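You operate a simulated robot arm through the tools that you are given. There is no shell and no other tool.

You run a simulated robot arm. Do the job below in one go: nothing can be reset, and whatever is moved stays where it is left.

Task
Wipe the smudge off the green-ringed microphone's grille and dock it.
Fine: switch it off before you wipe; use the white wipe pad and put it back; dock it in the free cradle of the charging tray; the other microphones stay as they are. Set down upright: white wipe pad. What is to be rubbed or washed off counts as gone when no trace of it is left.

It is judged by the outcome, as a careful person would: the job done as asked, and still so three seconds after it is handed in. It fails if anything else is knocked over, pushed out of place, dropped, spilled or broken.

Robot
A 7-joint arm with a two-finger parallel gripper, fixed in place. Base frame: the origin is at the foot of the arm, x ahead of it, y to its left, z up; the work surface is at about z = 0.772. Lengths are in m, angles in rad, forces in N, time in s.
With the tool pointing down near the work surface it reaches from about 0.3 to 0.7 m from the base axis. Its first joint turns from -1.152 to 1.152 rad. Payload 1.57 kg.
The tool frame sits at the grasp point between the pads (the TCP): z along the fingers, y along the line on which they close. The tips reach 0.03 m beyond it. Largest opening 0.11 m; finger width 0.024, thickness 0.012; the body of the gripper, 0.048 by 0.112 m, starts 0.078 m behind the TCP.
Orientation is told as [roll, pitch, yaw] about the base's x, y, z axes, in that order, counted from this pose: with the fingers straight down and closing along the base's y, the tool's x points along the base's -x, its y along +y and its z along -z.

Tools
- The arm moves only by the tool apply_moves. Its argument "series" is a list of rows, each a list of 7 numbers: the shift along the tool's x, y, z in m, then the turn, a rotation vector about the tool's x, y, z in rad, then the gripper command, from -1 (fully open) to 1 (shut), values between in proportion. In form: [[tx, ty, tz, wx, wy, wz, claw], ...]. A call has 1 to 20 rows; each row shifts and turns the commanded pose from where the row before left it, along the tool's axes as they then stand. Rows are played at 5 a second. More than 0.05 m and 0.15 rad between two rows, or a gripper value outside its range, and nothing of the call is played. Where a pose cannot be reached the arm comes as near as it can. A force on the tool above 40 N (or 10 N above the force at the start of the call, whichever is more), or a blocked arm, ends the call early, and 0.2 s more pass. The fingers move at their own pace (about 0.108 m/s each) and stop on an object; they squeeze with about 26 N. The grip force told is the motor's: it shows also when the fingers shut on nothing. Time passes only in rows, and 0.2 s behind the last, so rows that do not move let the fingers close. The reply holds the time, the measured pose of the TCP, the force on the tool along the base axes, the opening and the grip force, in the units named above and with some noise, with the torque about the TCP (base axes, N m) and any sound that the robot's microphone picked up.
- Cameras (640 x 400 px; columns grow to the right, rows downward): "scene" is fixed at [0.1522, -0.378, 1.4103]; the picture's right is [0.89, -0.45, 0.00], its down [-0.24, -0.47, -0.85] and it looks along [0.38, 0.76, -0.53] (base axes); focal length 314 px, centre (320, 200). "wrist" rides on the gripper at [0.07, 0.016, -0.141] in the tool frame; the picture's right is [-0.23, 0.97, 0.00], its down [-0.85, -0.20, -0.48] and it looks along [-0.47, -0.11, 0.88] (tool axes); focal length 222 px, centre (320, 200). There is no depth. A picture from a camera that has moved, and an enlarged one, comes with that camera's place and axes in the base frame and with its lens.
- get_image(camera): a new picture of that camera. It takes no simulated time.
- close_up(camera, box): a new picture of the part [left, top, right, bottom] of that camera's present view, enlarged. It takes no simulated time.
- job_done(): hands the job in; it is judged then, once.

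Nothing tells you positions but the pictures and the camera data. Unless the task says otherwise, let go and move clear before handing in.

The tools are called after "Emit:" as a command line: name --pt "numbers of a row" for each row, then --argument value for the rest, lists and objects as JSON in quotes. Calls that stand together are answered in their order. apply_moves: Moves the arm, as the interface text tells. Its arguments: {"type":"object","properties":{"series":{"type":"array"}},"required":["series"]} The other tools are called the same way: get_image (camera) takes a picture; close_up (camera, box) takes an enlarged picture of a part of a camera's view; job_done () hands the job in.

At the start:

```text
clock: 0.0
tcp_pos: [0.4162, 0.0609, 1.082]
orientation: [0.0, 0.0, -0.001]
wrist_force: [-0.8, 0.3, 0.2]
moment: [0.01, -0.04, 0.04]
gripper_width: 0.11
grip_force: 0.1
```

scene: 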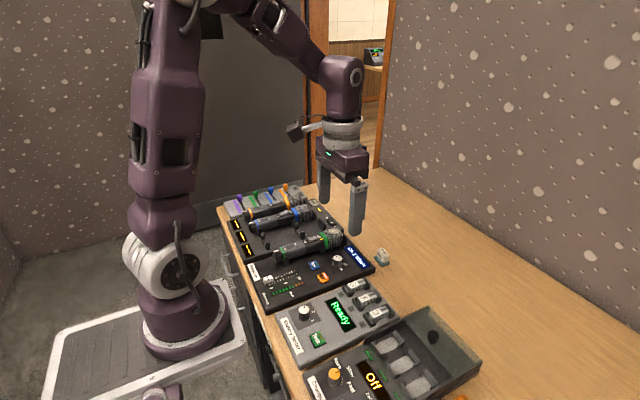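
wrist: 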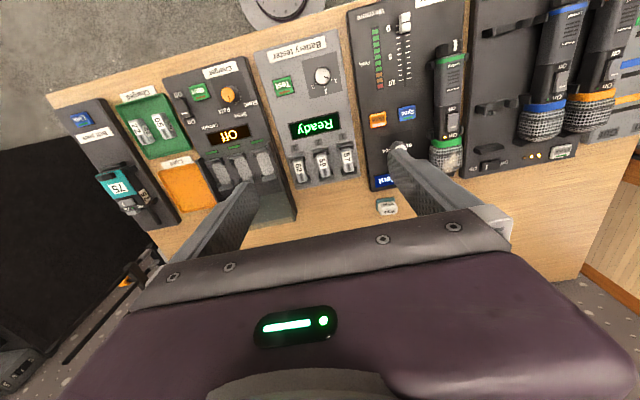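

I see a workbench with a charging tray holding microphones, a mixer with the green-ringed microphone, and a small white pad beside it. I'll take closer pictures first.

Emit:
close_up --camera "scene" --box '[210, 170, 410, 310]'

Emit:
close_up --camera "wrist" --box '[340, 0, 640, 220]'

Emit:
close_up --camera "wrist" --box '[40, 40, 380, 260]'

```text
2.86 times, centred on (310, 240) of scene
camera zoom: at [0.1522, -0.378, 1.4103], right [0.89, -0.45, 0.0], down [-0.24, -0.47, -0.85], along [0.38, 0.76, -0.53], focal length 896 px, centre (349, 86)
```

zoom: 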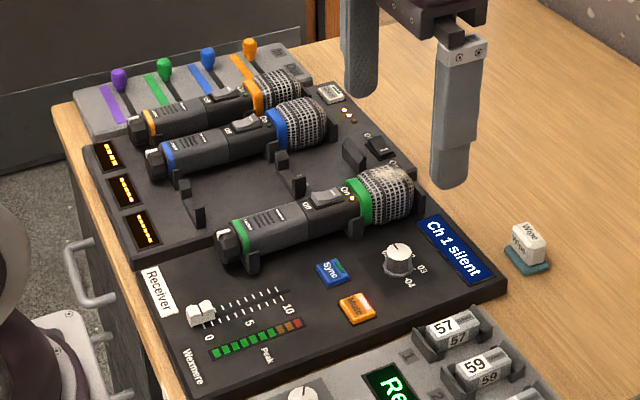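

```text
1.82 times, centred on (490, 110) of wrist
camera zoom: at [0.3458, 0.0757, 1.2222], right [0.23, 0.97, 0.0], down [0.85, -0.2, 0.48], along [0.47, -0.11, -0.88], focal length 404 px, centre (11, 364)
```

zoom: 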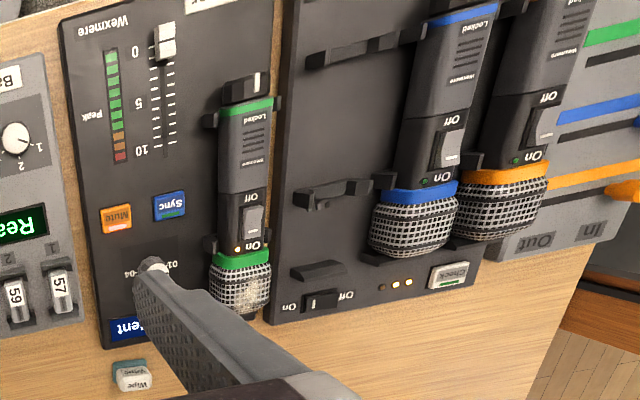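

```text
1.82 times, centred on (210, 150) of wrist
camera zoom: at [0.3458, 0.0757, 1.2222], right [0.23, 0.97, 0.0], down [0.85, -0.2, 0.48], along [0.47, -0.11, -0.88], focal length 404 px, centre (520, 291)
```

zoom: 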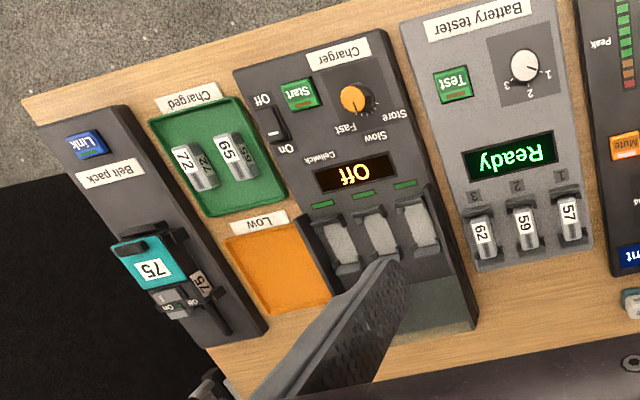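

The green-ringed mic lies on the receiver at about y≈0.27, axis along x with the grille toward +x; the free cradle is at y≈0.35 and the wipe pad at about (0.625, 0.16). I move the wrist camera closer over the mic to look at it.

Emit:
apply_moves --pt "0.02 0.05 0 0 0 0 -1" --pt "0.02 0.05 0 0 0 0 -1" --pt "0.02 0.05 0 0 0 0 -1" --pt "0.01 0.04 0.02 0 0 0 -1" --pt "0 0 0.02 0 0 0 -1" --pt "0 0 0 0 0 0 -1"

Emit:
get_image --camera "wrist"

Emit:
get_image --camera "scene"

```text
refused: row 1 steps farther than a row can; nothing moved
```

```text
taken
camera wrist: at [0.3458, 0.0757, 1.2222], right [0.23, 0.97, 0.0], down [0.85, -0.2, 0.48], along [0.47, -0.11, -0.88], focal length 222 px, centre (320, 200)
```

wrist: 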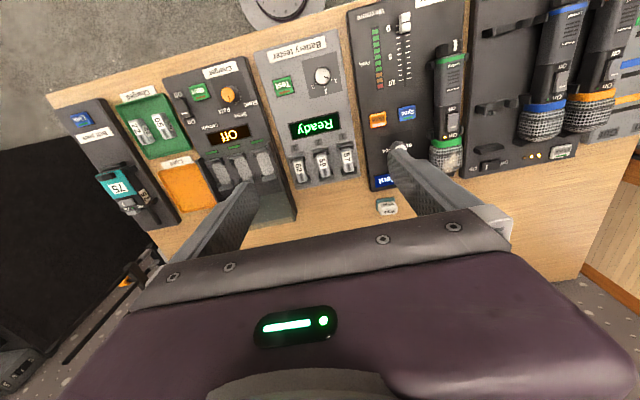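

```text
taken
```

scene: 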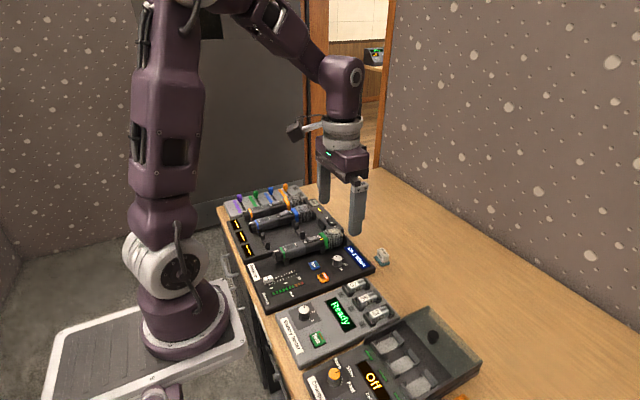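

Nothing moved because the steps were slightly too long. I repeat the move over the mic with smaller steps.

Emit:
apply_moves --pt "0.01 0.04 0 0 0 0 -1" --pt "0.01 0.04 0 0 0 0 -1" --pt "0.01 0.04 0 0 0 0 -1" --pt "0.01 0.04 0.02 0 0 0 -1" --pt "0 0.04 0.02 0 0 0 -1" --pt "0 0 0 0 0 0 -1"

Emit:
get_image --camera "wrist"

Emit:
close_up --camera "wrist" --box '[220, 0, 420, 140]'

Emit:
close_up --camera "scene" --box '[260, 210, 410, 310]'

```text
clock: 1.4
tcp_pos: [0.3764, 0.2617, 1.0419]
orientation: [0.0, 0.0, -0.002]
wrist_force: [-0.6, -0.4, 0.6]
moment: [-0.04, 0.0, -0.05]
gripper_width: 0.1099
grip_force: 0.0
```

```text
taken
camera wrist: at [0.3069, 0.2774, 1.1821], right [0.23, 0.97, 0.0], down [0.85, -0.2, 0.48], along [0.47, -0.11, -0.88], focal length 222 px, centre (320, 200)
```

wrist: 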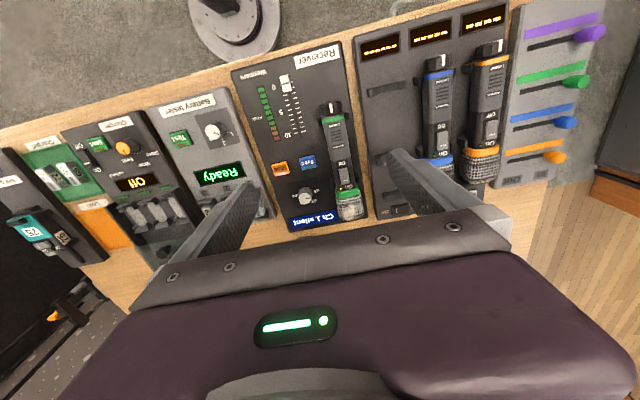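

```text
2.86 times, centred on (320, 70) of wrist
camera zoom: at [0.3069, 0.2774, 1.1821], right [0.23, 0.97, 0.0], down [0.85, -0.2, 0.48], along [0.47, -0.11, -0.88], focal length 635 px, centre (320, 571)
```

zoom: 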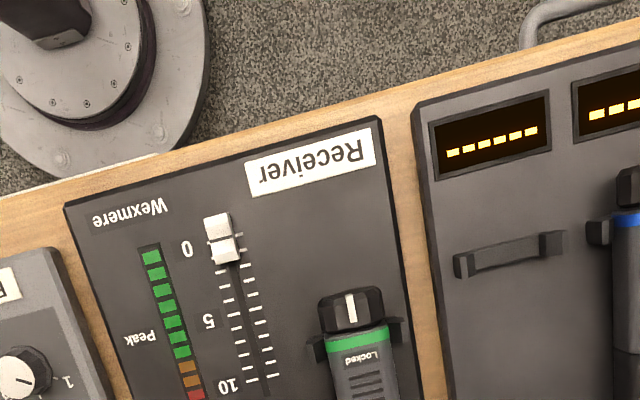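

```text
4.00 times, centred on (335, 260) of scene
camera zoom: at [0.1522, -0.378, 1.4103], right [0.89, -0.45, 0.0], down [-0.24, -0.47, -0.85], along [0.38, 0.76, -0.53], focal length 1255 px, centre (260, -40)
```

zoom: 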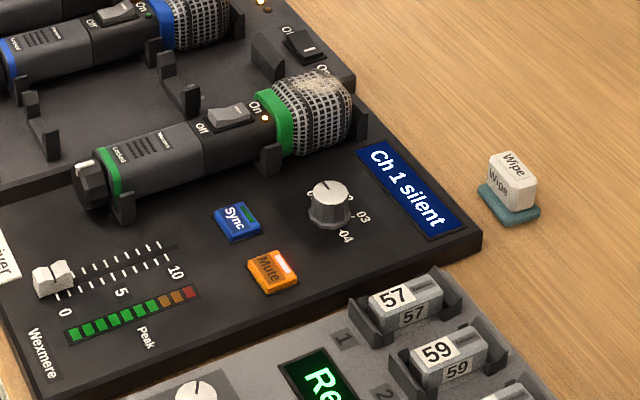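

The tail cap is marked "Locked" and the rocker sits between Off and On. I zoom in on the switch, grille and dock.

Emit:
close_up --camera "wrist" --box '[290, 90, 390, 235]'

Emit:
close_up --camera "wrist" --box '[360, 0, 560, 220]'

Emit:
close_up --camera "scene" --box '[270, 215, 350, 270]'

Emit:
close_up --camera "scene" --box '[365, 235, 405, 275]'

```text
2.76 times, centred on (340, 162) of wrist
camera zoom: at [0.3069, 0.2774, 1.1821], right [0.23, 0.97, 0.0], down [0.85, -0.2, 0.48], along [0.47, -0.11, -0.88], focal length 613 px, centre (265, 303)
```

zoom: 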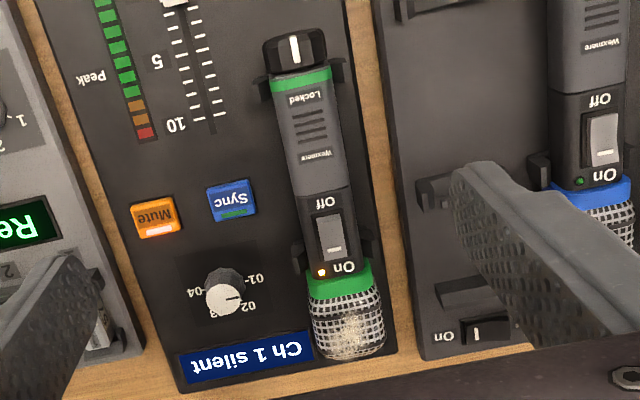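

```text
1.82 times, centred on (460, 110) of wrist
camera zoom: at [0.3069, 0.2774, 1.1821], right [0.23, 0.97, 0.0], down [0.85, -0.2, 0.48], along [0.47, -0.11, -0.88], focal length 404 px, centre (66, 364)
```

zoom: 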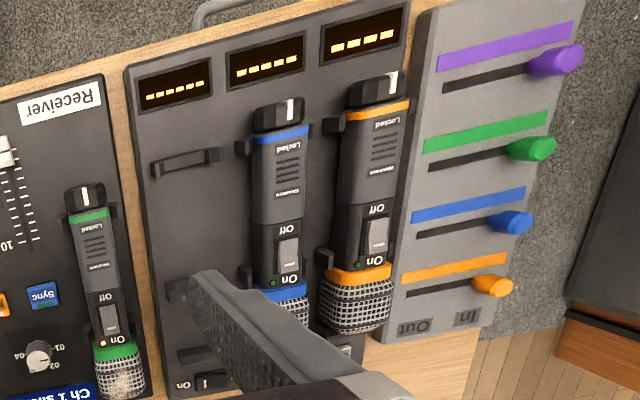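

```text
7.27 times, centred on (310, 242) of scene
camera zoom: at [0.1522, -0.378, 1.4103], right [0.89, -0.45, 0.0], down [-0.24, -0.47, -0.85], along [0.38, 0.76, -0.53], focal length 2281 px, centre (393, -109)
```

zoom: 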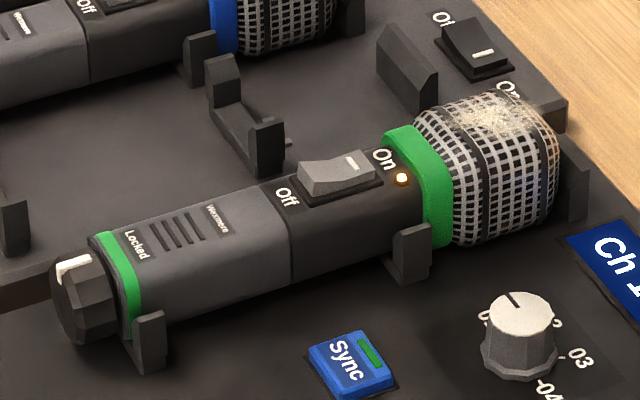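

```text
10.00 times, centred on (385, 255) of scene
camera zoom: at [0.1522, -0.378, 1.4103], right [0.89, -0.45, 0.0], down [-0.24, -0.47, -0.85], along [0.38, 0.76, -0.53], focal length 3137 px, centre (-330, -350)
```

zoom: 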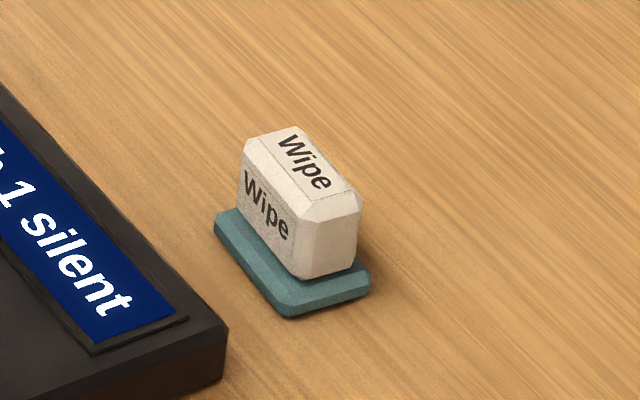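

The mic rocker has its On end pressed, so I need to push the Off (tail-side) end. The mic is at y≈0.28, the rocker at x≈0.445–0.47, and the wipe pad is a white block on a teal base at about (0.622, 0.157). I close the fingers and hover above the Off end to check alignment.

Emit:
apply_moves --pt "-0.03 0.01 0.03 0 0 0 1" --pt "-0.03 0.008 0.035 0 0 0 1" --pt "0 0 0.04 0 0 0 1" --pt "0 0 0.02 0 0 0 1" --pt "0 0 0 0 0 0 1"

Emit:
get_image --camera "wrist"

Emit:
close_up --camera "scene" --box '[250, 170, 370, 270]'

```text
clock: 2.6
tcp_pos: [0.4355, 0.2784, 0.9173]
orientation: [0.0, -0.001, -0.001]
wrist_force: [0.4, 0.3, 0.2]
moment: [0.04, 0.02, -0.01]
gripper_width: 0.0001
grip_force: 21.2
```

```text
taken
camera wrist: at [0.3668, 0.2939, 1.058], right [0.23, 0.97, 0.0], down [0.85, -0.2, 0.48], along [0.47, -0.11, -0.88], focal length 222 px, centre (320, 200)
```

wrist: 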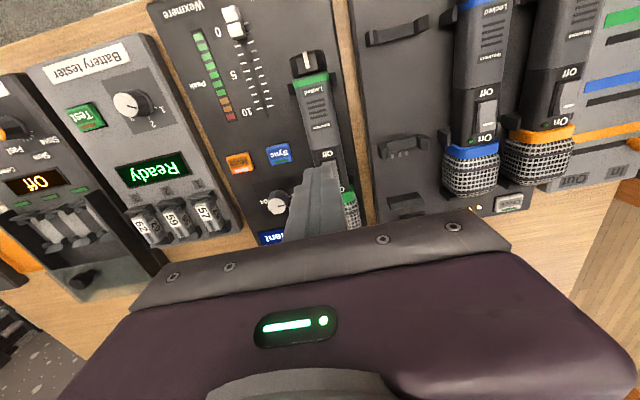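

```text
4.00 times, centred on (310, 220) of scene
camera zoom: at [0.1522, -0.378, 1.4103], right [0.89, -0.45, 0.0], down [-0.24, -0.47, -0.85], along [0.38, 0.76, -0.53], focal length 1255 px, centre (360, 120)
```

zoom: 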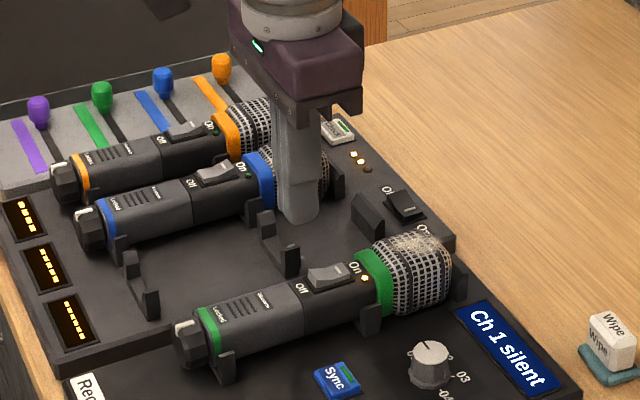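

Emit:
close_up --camera "wrist" --box '[270, 40, 390, 240]'

```text
2.00 times, centred on (330, 140) of wrist
camera zoom: at [0.3668, 0.2939, 1.058], right [0.23, 0.97, 0.0], down [0.85, -0.2, 0.48], along [0.47, -0.11, -0.88], focal length 444 px, centre (300, 320)
```

zoom: 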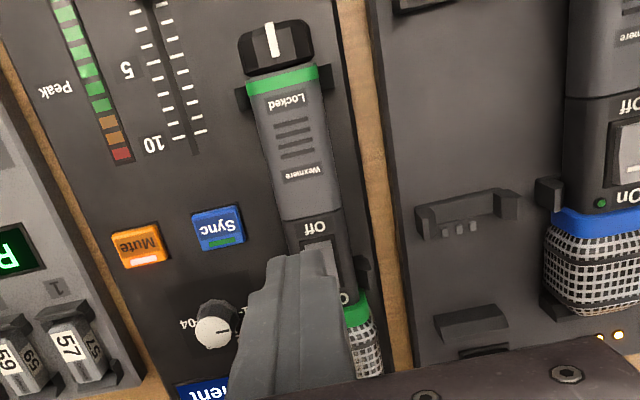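

The fingertips are about 6 mm short in y and 8 mm in x of the rocker's Off end, with the mic centre line at y≈0.284. I correct and lower to just above the switch.

Emit:
apply_moves --pt "-0.0085 0.0055 0.02 0 0 0 1" --pt "0 0 0.025 0 0 0 1" --pt "0 0 0.008 0 0 0 1" --pt "0 0 0 0 0 0 1"

Emit:
close_up --camera "scene" --box '[270, 200, 370, 270]'

Emit:
close_up --camera "wrist" --box '[250, 40, 410, 240]'

```text
clock: 3.6
tcp_pos: [0.4457, 0.2848, 0.863]
orientation: [0.0, 0.0, -0.001]
wrist_force: [0.6, -0.2, 0.3]
moment: [-0.02, 0.0, 0.02]
gripper_width: 0.0
grip_force: 21.1
```

```text
5.71 times, centred on (320, 235) of scene
camera zoom: at [0.1522, -0.378, 1.4103], right [0.89, -0.45, 0.0], down [-0.24, -0.47, -0.85], along [0.38, 0.76, -0.53], focal length 1792 px, centre (320, 0)
```

zoom: 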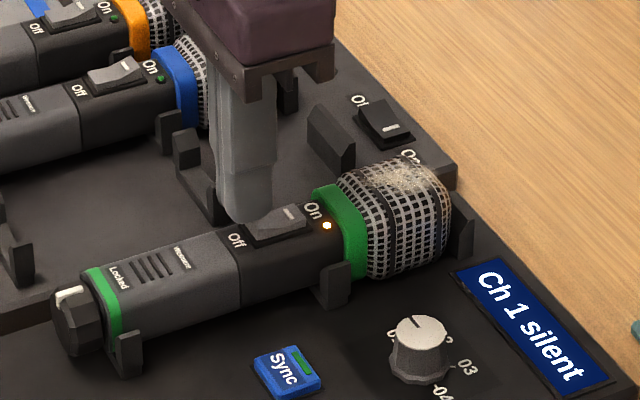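

```text
2.00 times, centred on (330, 140) of wrist
camera zoom: at [0.3754, 0.3, 1.0043], right [0.23, 0.97, 0.0], down [0.85, -0.2, 0.48], along [0.47, -0.11, -0.88], focal length 444 px, centre (300, 320)
```

zoom: 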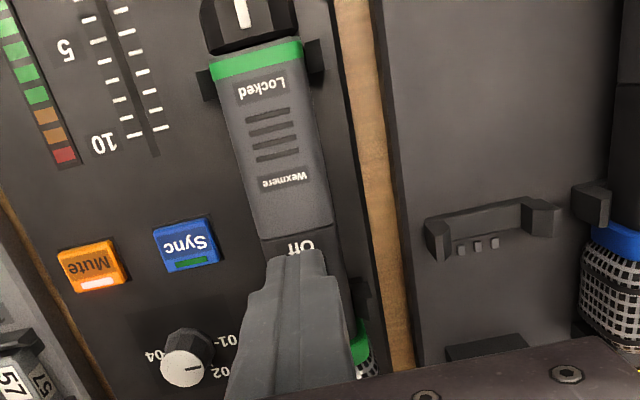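

The tip sits just above the rocker's Off end. I press down in small steps.

Emit:
apply_moves --pt "0 0 0.004 0 0 0 1" --pt "0 0 0.003 0 0 0 1" --pt "0 0 0.003 0 0 0 1" --pt "0 0 0.003 0 0 0 1"

Emit:
close_up --camera "scene" --box '[270, 200, 370, 270]'

```text
clock: 4.8
tcp_pos: [0.4421, 0.2834, 0.8519]
orientation: [0.002, -0.002, 0.0]
wrist_force: [-5.9, -2.9, 13.6]
moment: [-0.07, 0.0, -0.03]
gripper_width: 0.0
grip_force: 21.8
stopped in row 4: the force on the tool passed its limit at 42 N (the readings are from after the stop); the commanded pose is now the measured one
```

```text
5.71 times, centred on (320, 235) of scene
camera zoom: at [0.1519, -0.3782, 1.4103], right [0.89, -0.45, 0.0], down [-0.24, -0.47, -0.85], along [0.39, 0.76, -0.53], focal length 1792 px, centre (320, 0)
```

zoom: 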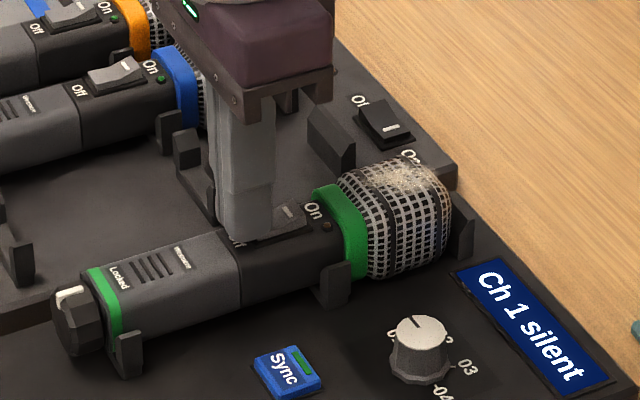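

The mic's LED went dark, so the rocker has tipped to Off. I lift straight up and check it.

Emit:
apply_moves --pt "0 0 -0.03 0 0 0 1" --pt "0 0 -0.05 0 0 0 1" --pt "0 0 -0.04 0 0 0 1" --pt "0 0 0 0 0 0 1"

Emit:
close_up --camera "scene" --box '[270, 200, 370, 270]'

Emit:
close_up --camera "wrist" --box '[270, 80, 430, 240]'

```text
clock: 5.8
tcp_pos: [0.4432, 0.2847, 0.9708]
orientation: [0.002, 0.0, -0.002]
wrist_force: [-0.6, 0.1, -0.2]
moment: [-0.02, -0.01, 0.03]
gripper_width: 0.0
grip_force: 21.8
```

```text
5.71 times, centred on (320, 235) of scene
camera zoom: at [0.1522, -0.378, 1.4103], right [0.89, -0.45, 0.0], down [-0.24, -0.47, -0.85], along [0.38, 0.76, -0.53], focal length 1792 px, centre (320, 0)
```

zoom: 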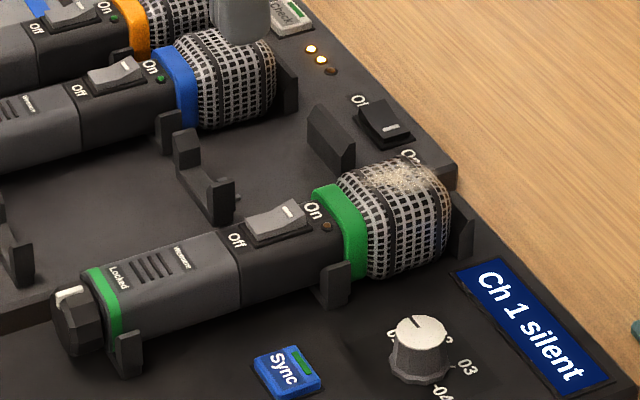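

```text
2.50 times, centred on (350, 160) of wrist
camera zoom: at [0.3753, 0.2999, 1.1121], right [0.23, 0.97, 0.0], down [0.85, -0.2, 0.48], along [0.47, -0.11, -0.88], focal length 555 px, centre (245, 300)
```

zoom: 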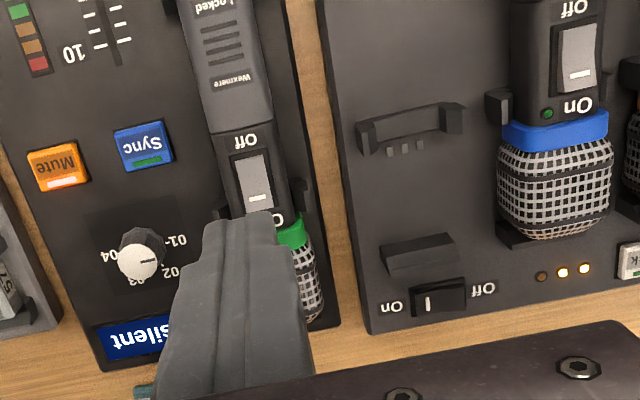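

The mic is off (LED dark, rocker tipped to Off) and still in place. I now open the gripper and move toward the wipe pad to look at it from above.

Emit:
apply_moves --pt "-0.025 -0.035 0 0 0 0 -0.5" --pt "-0.025 -0.035 0 0 0 0 -0.5" --pt "-0.025 -0.035 0 0 0 0 -0.5" --pt "-0.02 -0.023 0 0 0 0 -0.5" --pt "0 0 0 0 0 0 -0.5"

Emit:
get_image --camera "wrist"

Emit:
close_up --camera "wrist" --box '[270, 120, 400, 230]'

```text
clock: 7.0
tcp_pos: [0.538, 0.1545, 0.9722]
orientation: [-0.003, -0.001, 0.001]
wrist_force: [0.3, -0.1, -0.6]
moment: [0.01, 0.01, 0.03]
gripper_width: 0.0827
grip_force: 0.0
```

```text
taken
camera wrist: at [0.4696, 0.1704, 1.1126], right [0.23, 0.97, 0.0], down [0.85, -0.2, 0.48], along [0.47, -0.11, -0.88], focal length 222 px, centre (320, 200)
```

wrist: 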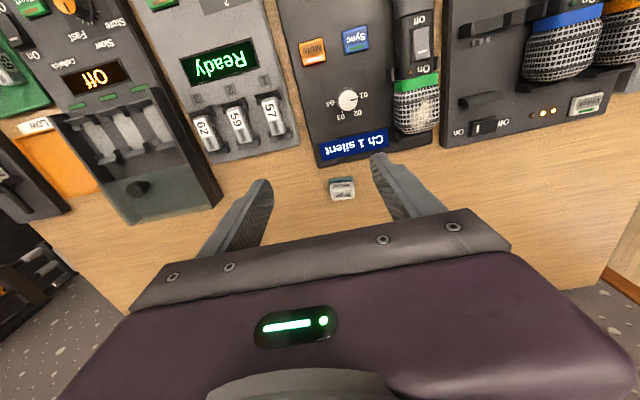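

```text
3.64 times, centred on (335, 175) of wrist
camera zoom: at [0.4696, 0.1704, 1.1126], right [0.23, 0.97, 0.0], down [0.85, -0.2, 0.48], along [0.47, -0.11, -0.88], focal length 808 px, centre (266, 291)
```

zoom: 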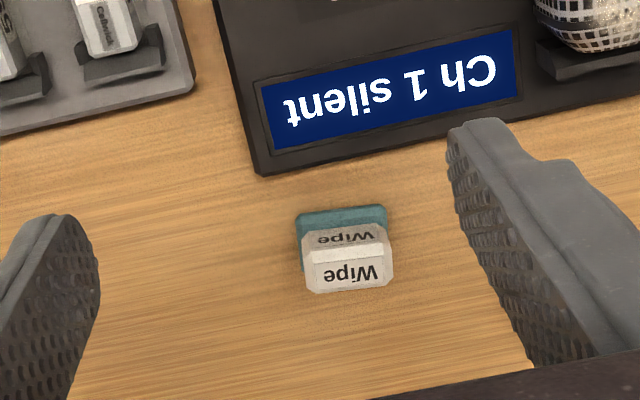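

The pad's white block is centred near (0.632, 0.169) with its top at z≈0.804, long side along y. I move above it with the fingers open and check.

Emit:
apply_moves --pt "-0.04 0.007 0.0 0 0 0 -0.3" --pt "-0.04 0.007 0.02 0 0 0 -0.3" --pt "-0.014 0 0.04 0 0 0 -0.3" --pt "0 0 0.04 0 0 0 -0.3" --pt "0 0 0 0 0 0 -0.3"

Emit:
close_up --camera "wrist" --box '[240, 90, 400, 240]'

Emit:
close_up --camera "scene" --box '[340, 190, 440, 280]'

```text
clock: 8.2
tcp_pos: [0.6353, 0.1714, 0.8715]
orientation: [0.0, -0.002, -0.001]
wrist_force: [-0.3, 0.3, 0.4]
moment: [0.01, 0.0, 0.03]
gripper_width: 0.0714
grip_force: 0.1
```

```text
2.67 times, centred on (320, 165) of wrist
camera zoom: at [0.5652, 0.1864, 1.0117], right [0.23, 0.97, 0.0], down [0.85, -0.2, 0.48], along [0.47, -0.11, -0.88], focal length 592 px, centre (320, 293)
```

zoom: 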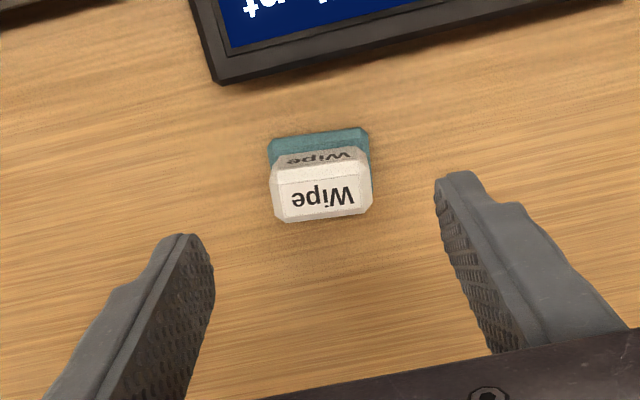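

```text
4.44 times, centred on (390, 235) of scene
camera zoom: at [0.1522, -0.378, 1.4103], right [0.89, -0.45, 0.0], down [-0.24, -0.47, -0.85], along [0.38, 0.76, -0.53], focal length 1394 px, centre (9, 44)
```

zoom: 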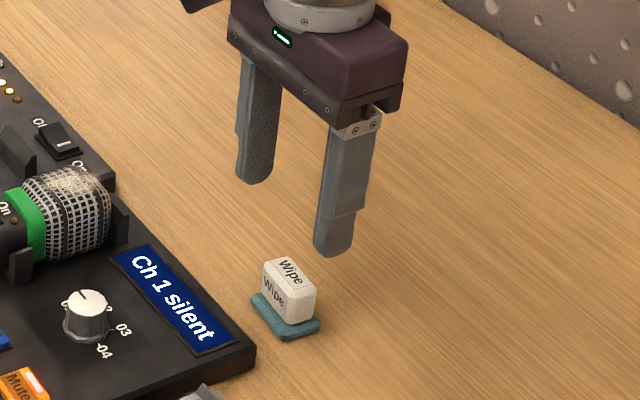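

The fingers straddle the pad well. I lower to tip height just above the teal base and close.

Emit:
apply_moves --pt "0 -0.001 0.03 0 0 0 -0.3" --pt "0 0 0.0255 0 0 0 -0.3" --pt "0 0 0 0 0 0 -0.3" --pt "0 0 0 0 0 0 0.3" --pt "0 0 0 0 0 0 1" --pt "0 0 0 0 0 0 1" --pt "0 0 0 0 0 0 1"

Emit:
close_up --camera "scene" --box '[340, 190, 440, 280]'

Emit:
close_up --camera "wrist" --box '[240, 90, 400, 240]'

```text
clock: 9.8
tcp_pos: [0.6329, 0.1693, 0.8157]
orientation: [0.002, -0.002, 0.001]
wrist_force: [0.4, -0.1, 0.9]
moment: [-0.01, -0.05, 0.03]
gripper_width: 0.0399
grip_force: 26.3
```

```text
4.44 times, centred on (390, 235) of scene
camera zoom: at [0.1522, -0.378, 1.4103], right [0.89, -0.45, 0.0], down [-0.24, -0.47, -0.85], along [0.38, 0.76, -0.53], focal length 1394 px, centre (9, 44)
```

zoom: 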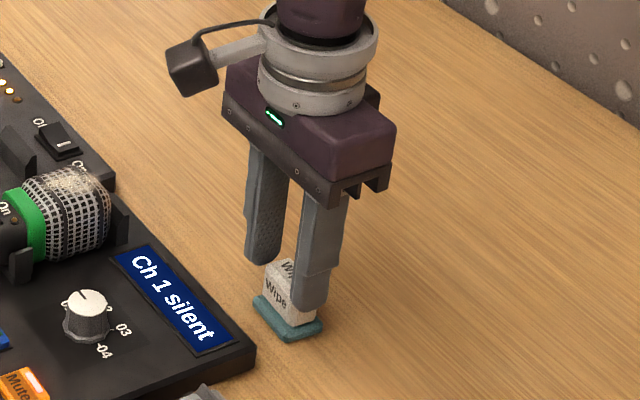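

```text
2.67 times, centred on (320, 165) of wrist
camera zoom: at [0.5645, 0.1834, 0.9563], right [0.23, 0.97, 0.0], down [0.85, -0.2, 0.48], along [0.47, -0.11, -0.88], focal length 592 px, centre (320, 293)
```

zoom: 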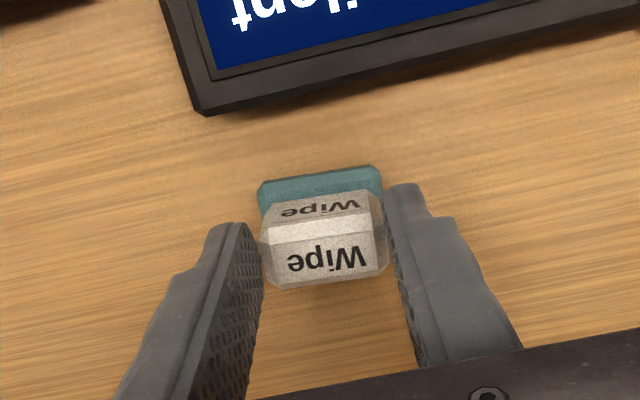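

The fingers hold the block (width 0.040) at TCP (0.633, 0.169, 0.816), which I note as its home. I lift it to see whether the teal base comes along.

Emit:
apply_moves --pt "0 0 -0.02 0 0 0 1" --pt "0 0 -0.04 0 0 0 1" --pt "0 0 -0.04 0 0 0 1" --pt "0 0 0 0 0 0 1"

Emit:
close_up --camera "scene" --box '[340, 170, 440, 280]'

Emit:
close_up --camera "wrist" --box '[240, 90, 400, 240]'

```text
clock: 10.8
tcp_pos: [0.6347, 0.1662, 0.9183]
orientation: [-0.002, 0.001, 0.0]
wrist_force: [-0.5, 0.3, 0.8]
moment: [-0.04, -0.02, 0.0]
gripper_width: 0.0
grip_force: 21.5
```

```text
3.64 times, centred on (390, 225) of scene
camera zoom: at [0.1522, -0.378, 1.4103], right [0.89, -0.45, 0.0], down [-0.24, -0.47, -0.85], along [0.38, 0.76, -0.53], focal length 1141 px, centre (66, 109)
```

zoom: 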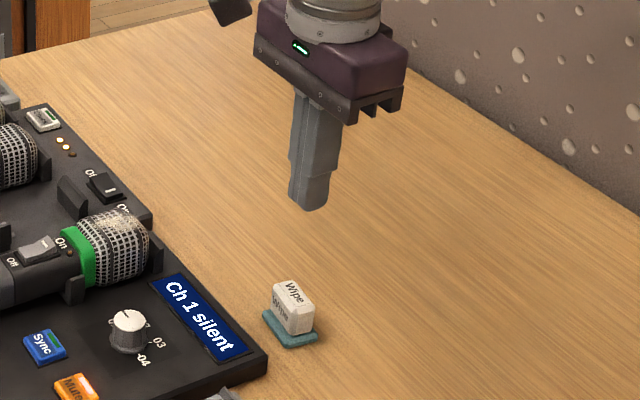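

```text
2.67 times, centred on (320, 165) of wrist
camera zoom: at [0.5653, 0.181, 1.0588], right [0.23, 0.97, 0.0], down [0.85, -0.2, 0.48], along [0.47, -0.11, -0.88], focal length 592 px, centre (320, 293)
```

zoom: 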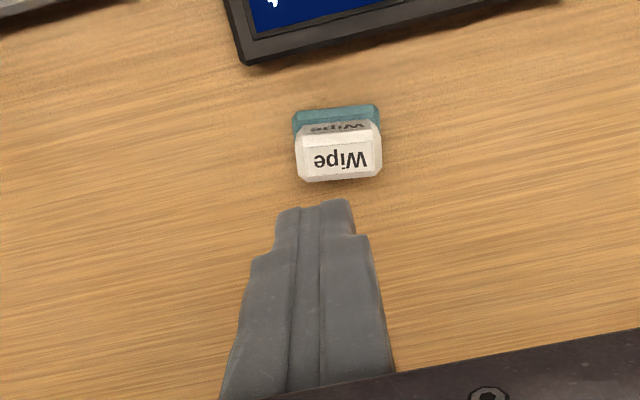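

The fingers slipped off the top of the block, though the pad stayed in place. I look more closely to get its true height before gripping lower.

Emit:
close_up --camera "scene" --box '[372, 240, 400, 270]'

Emit:
close_up --camera "wrist" --box '[300, 110, 350, 145]'

```text
13.33 times, centred on (386, 255) of scene
camera zoom: at [0.1522, -0.378, 1.4103], right [0.89, -0.45, 0.0], down [-0.24, -0.47, -0.85], along [0.38, 0.76, -0.53], focal length 4182 px, centre (-560, -533)
```

zoom: 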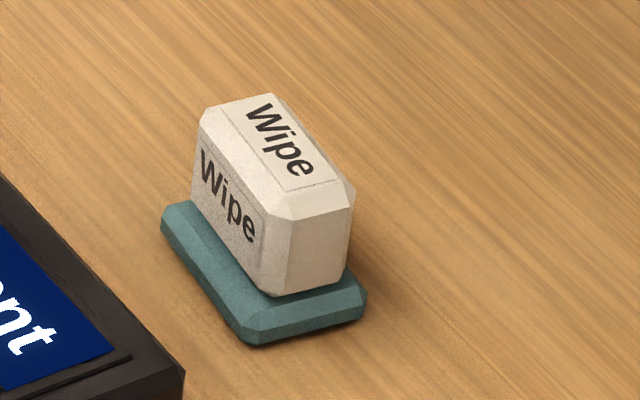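

```text
11.43 times, centred on (325, 128) of wrist
camera zoom: at [0.5653, 0.181, 1.0588], right [0.23, 0.97, 0.0], down [0.85, -0.2, 0.48], along [0.47, -0.11, -0.88], focal length 2538 px, centre (263, 1029)
```

zoom: 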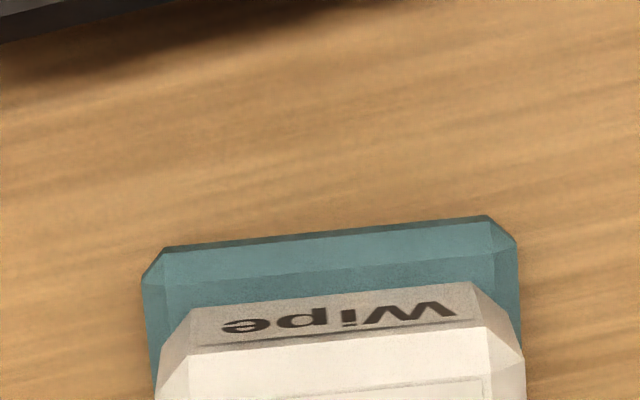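

The pad (block plus teal sole) shifted a few mm toward +y and the block top is near z≈0.80, so my grip was too shallow. I shift +5 mm in y, go lower and grip again, then lift gently.

Emit:
apply_moves --pt "0 0.005 0 0 0 0 -0.3" --pt "0 0 0.0 0 0 0 -0.3" --pt "0 0 0.04 0 0 0 -0.3" --pt "0 0 0.04 0 0 0 -0.3" --pt "0 0 0.02 0 0 0 -0.3" --pt "0 0 0.006 0 0 0 -0.3" --pt "0 0 0 0 0 0 -0.3"

Emit:
close_up --camera "wrist" --box '[260, 110, 380, 240]'

Emit:
close_up --camera "scene" --box '[360, 225, 415, 275]'

```text
clock: 12.4
tcp_pos: [0.6336, 0.172, 0.8118]
orientation: [0.001, -0.001, 0.0]
wrist_force: [-1.0, 0.0, 0.0]
moment: [-0.03, 0.0, -0.01]
gripper_width: 0.0715
grip_force: 0.0
```

```text
3.08 times, centred on (320, 175) of wrist
camera zoom: at [0.5637, 0.1882, 0.9512], right [0.23, 0.97, 0.0], down [0.85, -0.2, 0.48], along [0.47, -0.11, -0.88], focal length 684 px, centre (320, 277)
```

zoom: 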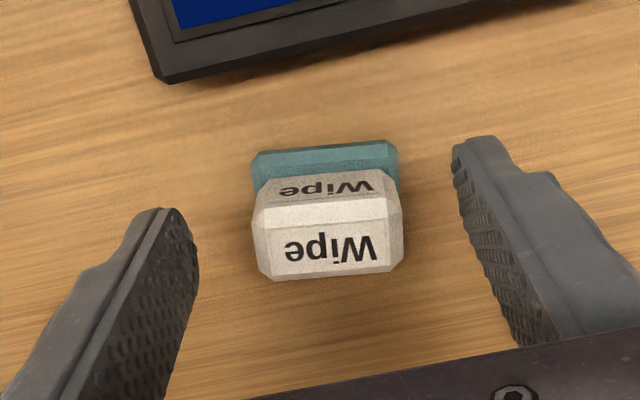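

```text
8.00 times, centred on (388, 250) of scene
camera zoom: at [0.1522, -0.378, 1.4103], right [0.89, -0.45, 0.0], down [-0.24, -0.47, -0.85], along [0.38, 0.76, -0.53], focal length 2509 px, centre (-220, -200)
```

zoom: 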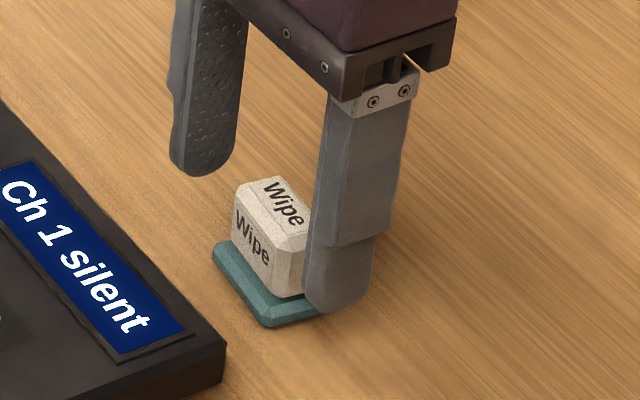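

The fingers are at sole height on both sides of the block. I close fully, wait, and lift a little to test the grip.

Emit:
apply_moves --pt "0 0.0015 0.0015 0 0 0 -0.3" --pt "0 0 0 0 0 0 0.4" --pt "0 0 0 0 0 0 1" --pt "0 0 0 0 0 0 1" --pt "0 0 0 0 0 0 1" --pt "0 0 -0.005 0 0 0 1" --pt "0 0 -0.01 0 0 0 1" --pt "0 0 0 0 0 0 1"

Emit:
close_up --camera "wrist" --box '[260, 110, 380, 240]'

Emit:
close_up --camera "scene" --box '[360, 225, 415, 275]'

```text
clock: 14.2
tcp_pos: [0.6328, 0.174, 0.8243]
orientation: [-0.002, -0.003, -0.001]
wrist_force: [-0.6, -0.4, -0.3]
moment: [-0.03, -0.01, 0.0]
gripper_width: 0.0406
grip_force: 26.0
```

```text
3.08 times, centred on (320, 175) of wrist
camera zoom: at [0.5636, 0.1897, 0.9654], right [0.23, 0.97, 0.0], down [0.85, -0.2, 0.48], along [0.47, -0.11, -0.88], focal length 684 px, centre (320, 277)
```

zoom: 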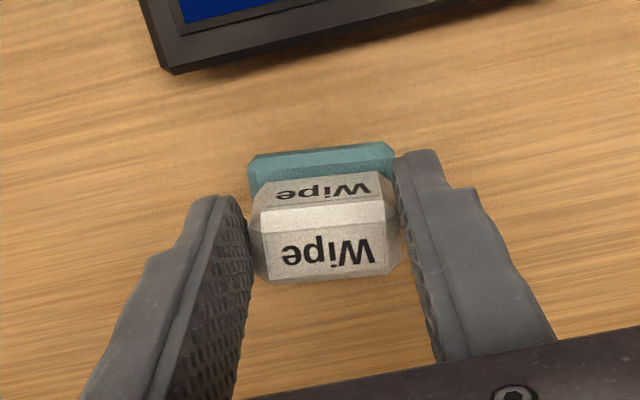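

```text
8.00 times, centred on (388, 250) of scene
camera zoom: at [0.1522, -0.378, 1.4103], right [0.89, -0.45, 0.0], down [-0.24, -0.47, -0.85], along [0.38, 0.76, -0.53], focal length 2509 px, centre (-220, -200)
```

zoom: 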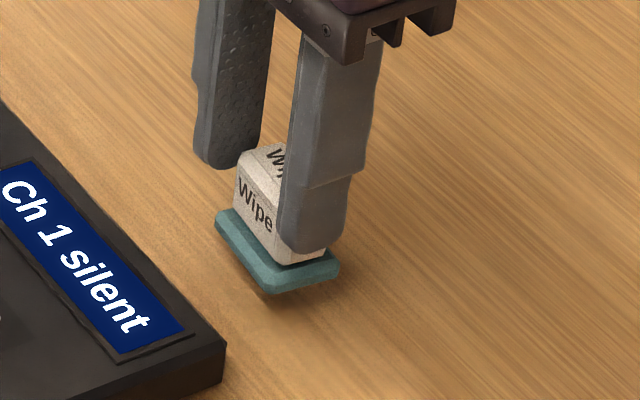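

The pad lifts as one piece (white block with teal sole) and the grip holds. I raise it, and look at the smudge up close before wiping.

Emit:
apply_moves --pt "0 0 -0.03 0 0 0 1" --pt "0 0 -0.04 0 0 0 1" --pt "0 0 -0.04 0 0 0 1" --pt "0.02 0.04 0 0 0 0 1" --pt "0.02 0.04 0 0 0 0 1" --pt "0 0 0 0 0 0 1"

Emit:
close_up --camera "scene" --box '[320, 220, 360, 255]'

Emit:
get_image --camera "wrist"

Emit:
get_image --camera "scene"

```text
clock: 15.6
tcp_pos: [0.5933, 0.2553, 0.9327]
orientation: [0.0, -0.002, -0.001]
wrist_force: [0.0, 0.3, -0.2]
moment: [0.01, -0.01, -0.05]
gripper_width: 0.0404
grip_force: 25.7
```

```text
11.43 times, centred on (340, 238) of scene
camera zoom: at [0.1522, -0.378, 1.4103], right [0.89, -0.45, 0.0], down [-0.24, -0.47, -0.85], along [0.38, 0.76, -0.53], focal length 3585 px, centre (91, -229)
```

zoom: 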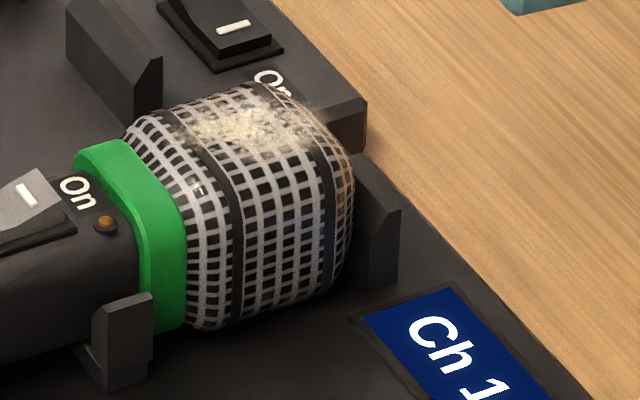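

```text
taken
camera wrist: at [0.523, 0.2707, 1.0736], right [0.23, 0.97, 0.0], down [0.85, -0.2, 0.48], along [0.47, -0.11, -0.88], focal length 222 px, centre (320, 200)
```

wrist: 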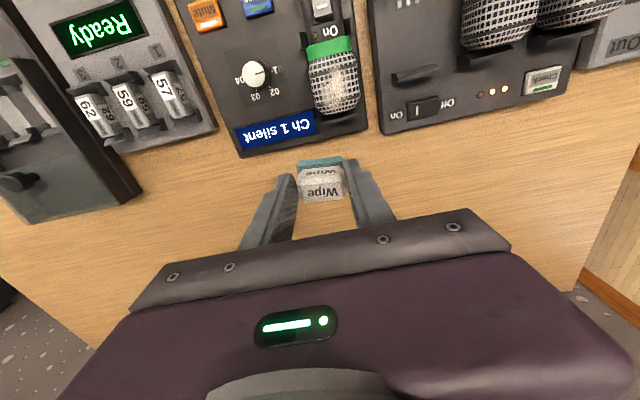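

```text
taken
```

scene: 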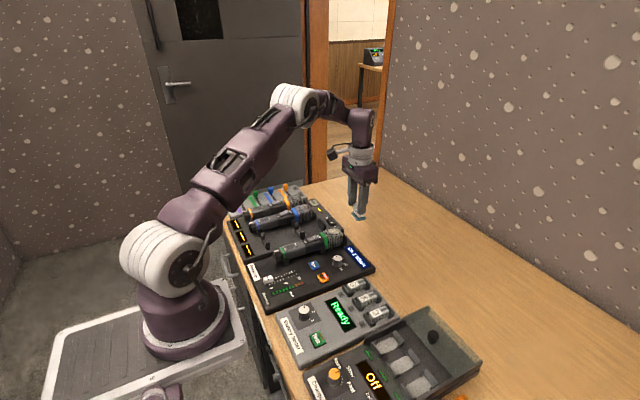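

Emit:
close_up --camera "wrist" --box '[290, 20, 380, 130]'

```text
3.64 times, centred on (335, 75) of wrist
camera zoom: at [0.523, 0.2707, 1.0736], right [0.23, 0.97, 0.0], down [0.85, -0.2, 0.48], along [0.47, -0.11, -0.88], focal length 808 px, centre (266, 654)
```

zoom: 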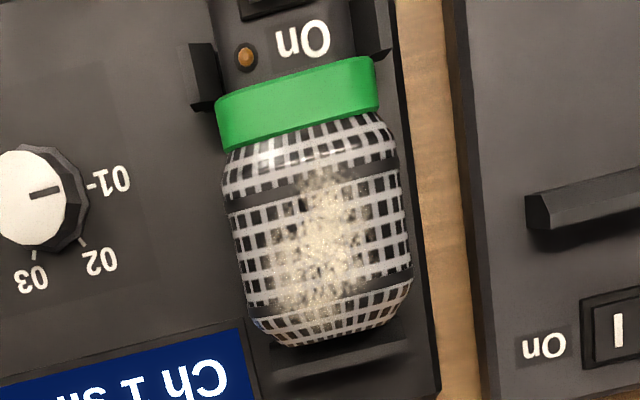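

The smudge covers the top of the grille, about x 0.515–0.555 and y 0.266–0.298. I bring the pad above it and descend until light contact.

Emit:
apply_moves --pt "0.04 0.014 0 0 0 0 1" --pt "0.02 0.014 0.02 0 0 0 1" --pt "0 0 0.015 0 0 0 1" --pt "0 0 0.01 0 0 0 1" --pt "0 0 0 0 0 0 1"

Emit:
close_up --camera "scene" --box '[310, 205, 370, 265]'

Emit:
close_up --camera "wrist" --box '[260, 80, 400, 220]'

```text
clock: 16.8
tcp_pos: [0.5324, 0.2823, 0.8885]
orientation: [0.0, -0.002, 0.0]
wrist_force: [0.1, -0.5, -0.7]
moment: [-0.02, 0.02, 0.02]
gripper_width: 0.0401
grip_force: 26.6
```

```text
6.67 times, centred on (340, 235) of scene
camera zoom: at [0.1522, -0.378, 1.4103], right [0.89, -0.45, 0.0], down [-0.24, -0.47, -0.85], along [0.38, 0.76, -0.53], focal length 2091 px, centre (187, -33)
```

zoom: 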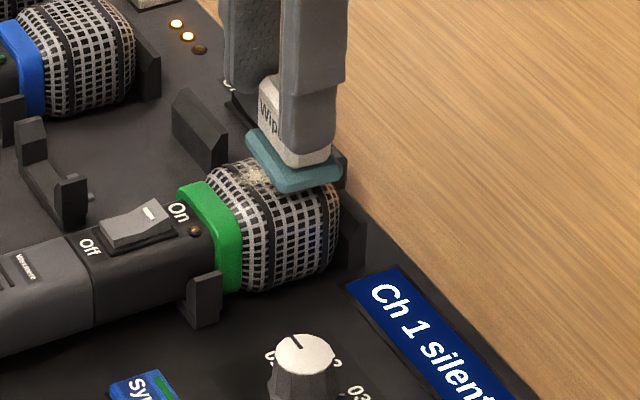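

```text
2.86 times, centred on (330, 150) of wrist
camera zoom: at [0.4636, 0.2983, 1.0288], right [0.23, 0.97, 0.0], down [0.85, -0.2, 0.48], along [0.47, -0.11, -0.88], focal length 635 px, centre (291, 343)
```

zoom: 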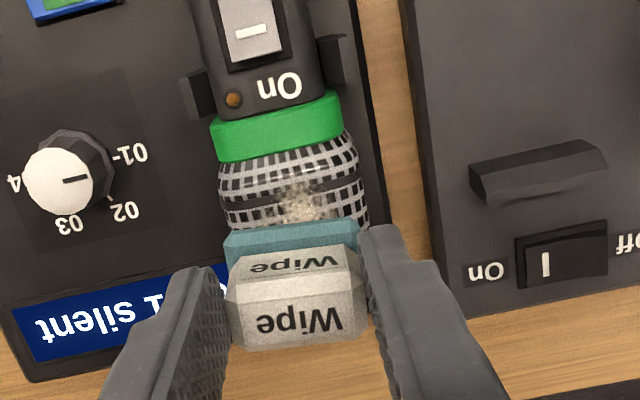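

The pad is right over the smudge and squarely aligned. I lower in 2–3 mm steps to find contact.

Emit:
apply_moves --pt "0 0 0.003 0 0 0 1" --pt "0 0 0.003 0 0 0 1" --pt "0 0 0.002 0 0 0 1" --pt "0 0 0 0 0 0 1"

```text
clock: 17.8
tcp_pos: [0.5343, 0.2828, 0.8819]
orientation: [0.002, -0.004, 0.0]
wrist_force: [-0.5, 0.7, 18.3]
moment: [0.03, 0.13, -0.12]
gripper_width: 0.04
grip_force: 25.9
```

Contact gives about 18 N, a bit firm. I ease off 1 mm and make gentle strokes across the grille.

Emit:
apply_moves --pt "0 0 -0.001 0 0 0 1" --pt "0 0.006 0 0 0 0 1" --pt "0 0.006 0 0 0 0 1" --pt "0 -0.008 0 0 0 0 1" --pt "0 -0.008 0 0 0 0 1" --pt "0 -0.008 0 0 0 0 1" --pt "0 0.008 0 0 0 0 1" --pt "0 0.008 0 0 0 0 1" --pt "0 -0.004 0 0 0 0 1"

Emit:
close_up --camera "scene" --box '[310, 205, 370, 265]'

Emit:
close_up --camera "wrist" --box '[260, 80, 400, 220]'

```text
clock: 19.8
tcp_pos: [0.5333, 0.2838, 0.8814]
orientation: [-0.002, -0.003, -0.001]
wrist_force: [-0.7, 0.7, 1.5]
moment: [0.07, 0.02, 0.0]
gripper_width: 0.0393
grip_force: 25.8
```

```text
6.67 times, centred on (340, 235) of scene
camera zoom: at [0.1522, -0.378, 1.4103], right [0.89, -0.45, 0.0], down [-0.24, -0.47, -0.85], along [0.38, 0.76, -0.53], focal length 2091 px, centre (187, -33)
```

zoom: 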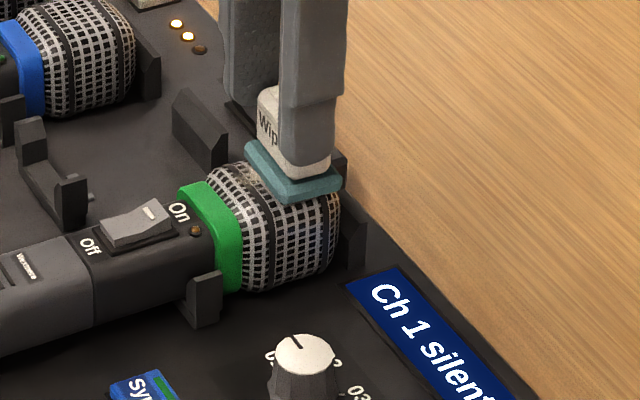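

```text
2.86 times, centred on (330, 150) of wrist
camera zoom: at [0.4635, 0.2984, 1.0221], right [0.23, 0.97, 0.0], down [0.85, -0.2, 0.48], along [0.47, -0.11, -0.88], focal length 635 px, centre (291, 343)
```

zoom: 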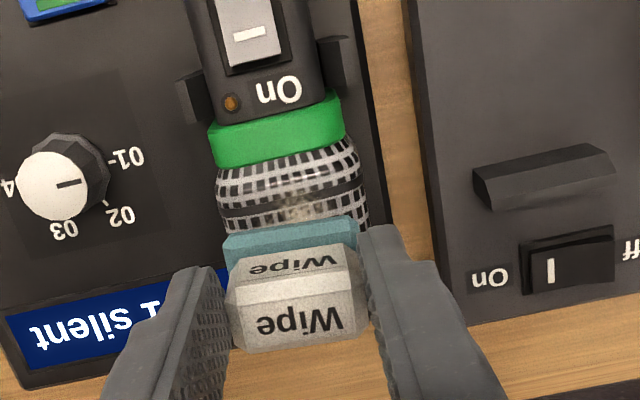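

The smudge is fading. I add a little pressure and stroke over the tail-side and front parts of the grille.

Emit:
apply_moves --pt "0.006 0 0.001 0 0 0 1" --pt "0.006 0 0 0 0 0 1" --pt "0 0.008 0 0 0 0 1" --pt "0 -0.008 0 0 0 0 1" --pt "0 -0.008 0 0 0 0 1" --pt "0 0.008 0 0 0 0 1" --pt "-0.008 0.006 0 0 0 0 1" --pt "-0.008 0 0 0 0 0 1" --pt "0 -0.008 0 0 0 0 1" --pt "0 -0.006 0 0 0 0 1" --pt "-0.006 0 0 0 0 0 1" --pt "0 0.008 0 0 0 0 1" --pt "0 0.008 0 0 0 0 1" --pt "0 -0.008 0 0 0 0 1" --pt "0.008 0 0 0 0 0 1" --pt "0.008 0 0 0 0 0 1"

Emit:
close_up --camera "scene" --box '[310, 205, 370, 265]'

Emit:
close_up --camera "wrist" --box '[260, 80, 400, 220]'

```text
clock: 23.2
tcp_pos: [0.5279, 0.2835, 0.8818]
orientation: [0.001, -0.002, 0.0]
wrist_force: [1.1, -1.0, 1.8]
moment: [0.04, -0.09, 0.04]
gripper_width: 0.0389
grip_force: 26.2
```

```text
6.67 times, centred on (340, 235) of scene
camera zoom: at [0.1522, -0.378, 1.4103], right [0.89, -0.45, 0.0], down [-0.24, -0.47, -0.85], along [0.38, 0.76, -0.53], focal length 2091 px, centre (187, -33)
```

zoom: 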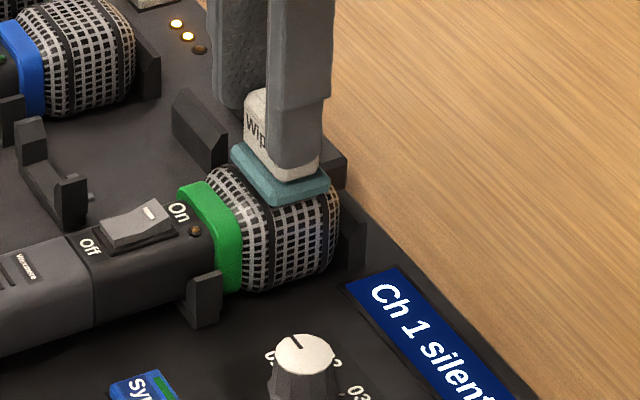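

```text
2.86 times, centred on (330, 150) of wrist
camera zoom: at [0.4577, 0.2991, 1.022], right [0.23, 0.97, 0.0], down [0.85, -0.2, 0.48], along [0.47, -0.11, -0.88], focal length 635 px, centre (291, 343)
```

zoom: 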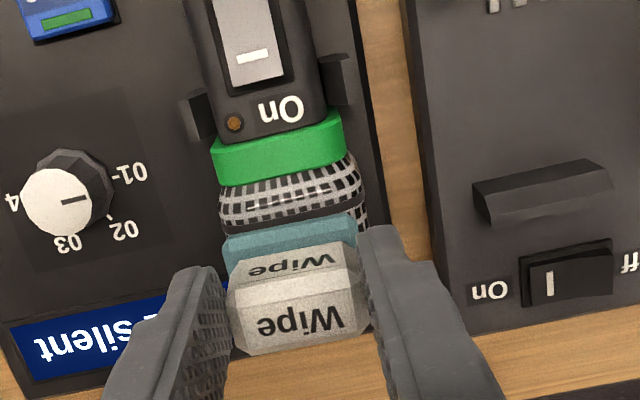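

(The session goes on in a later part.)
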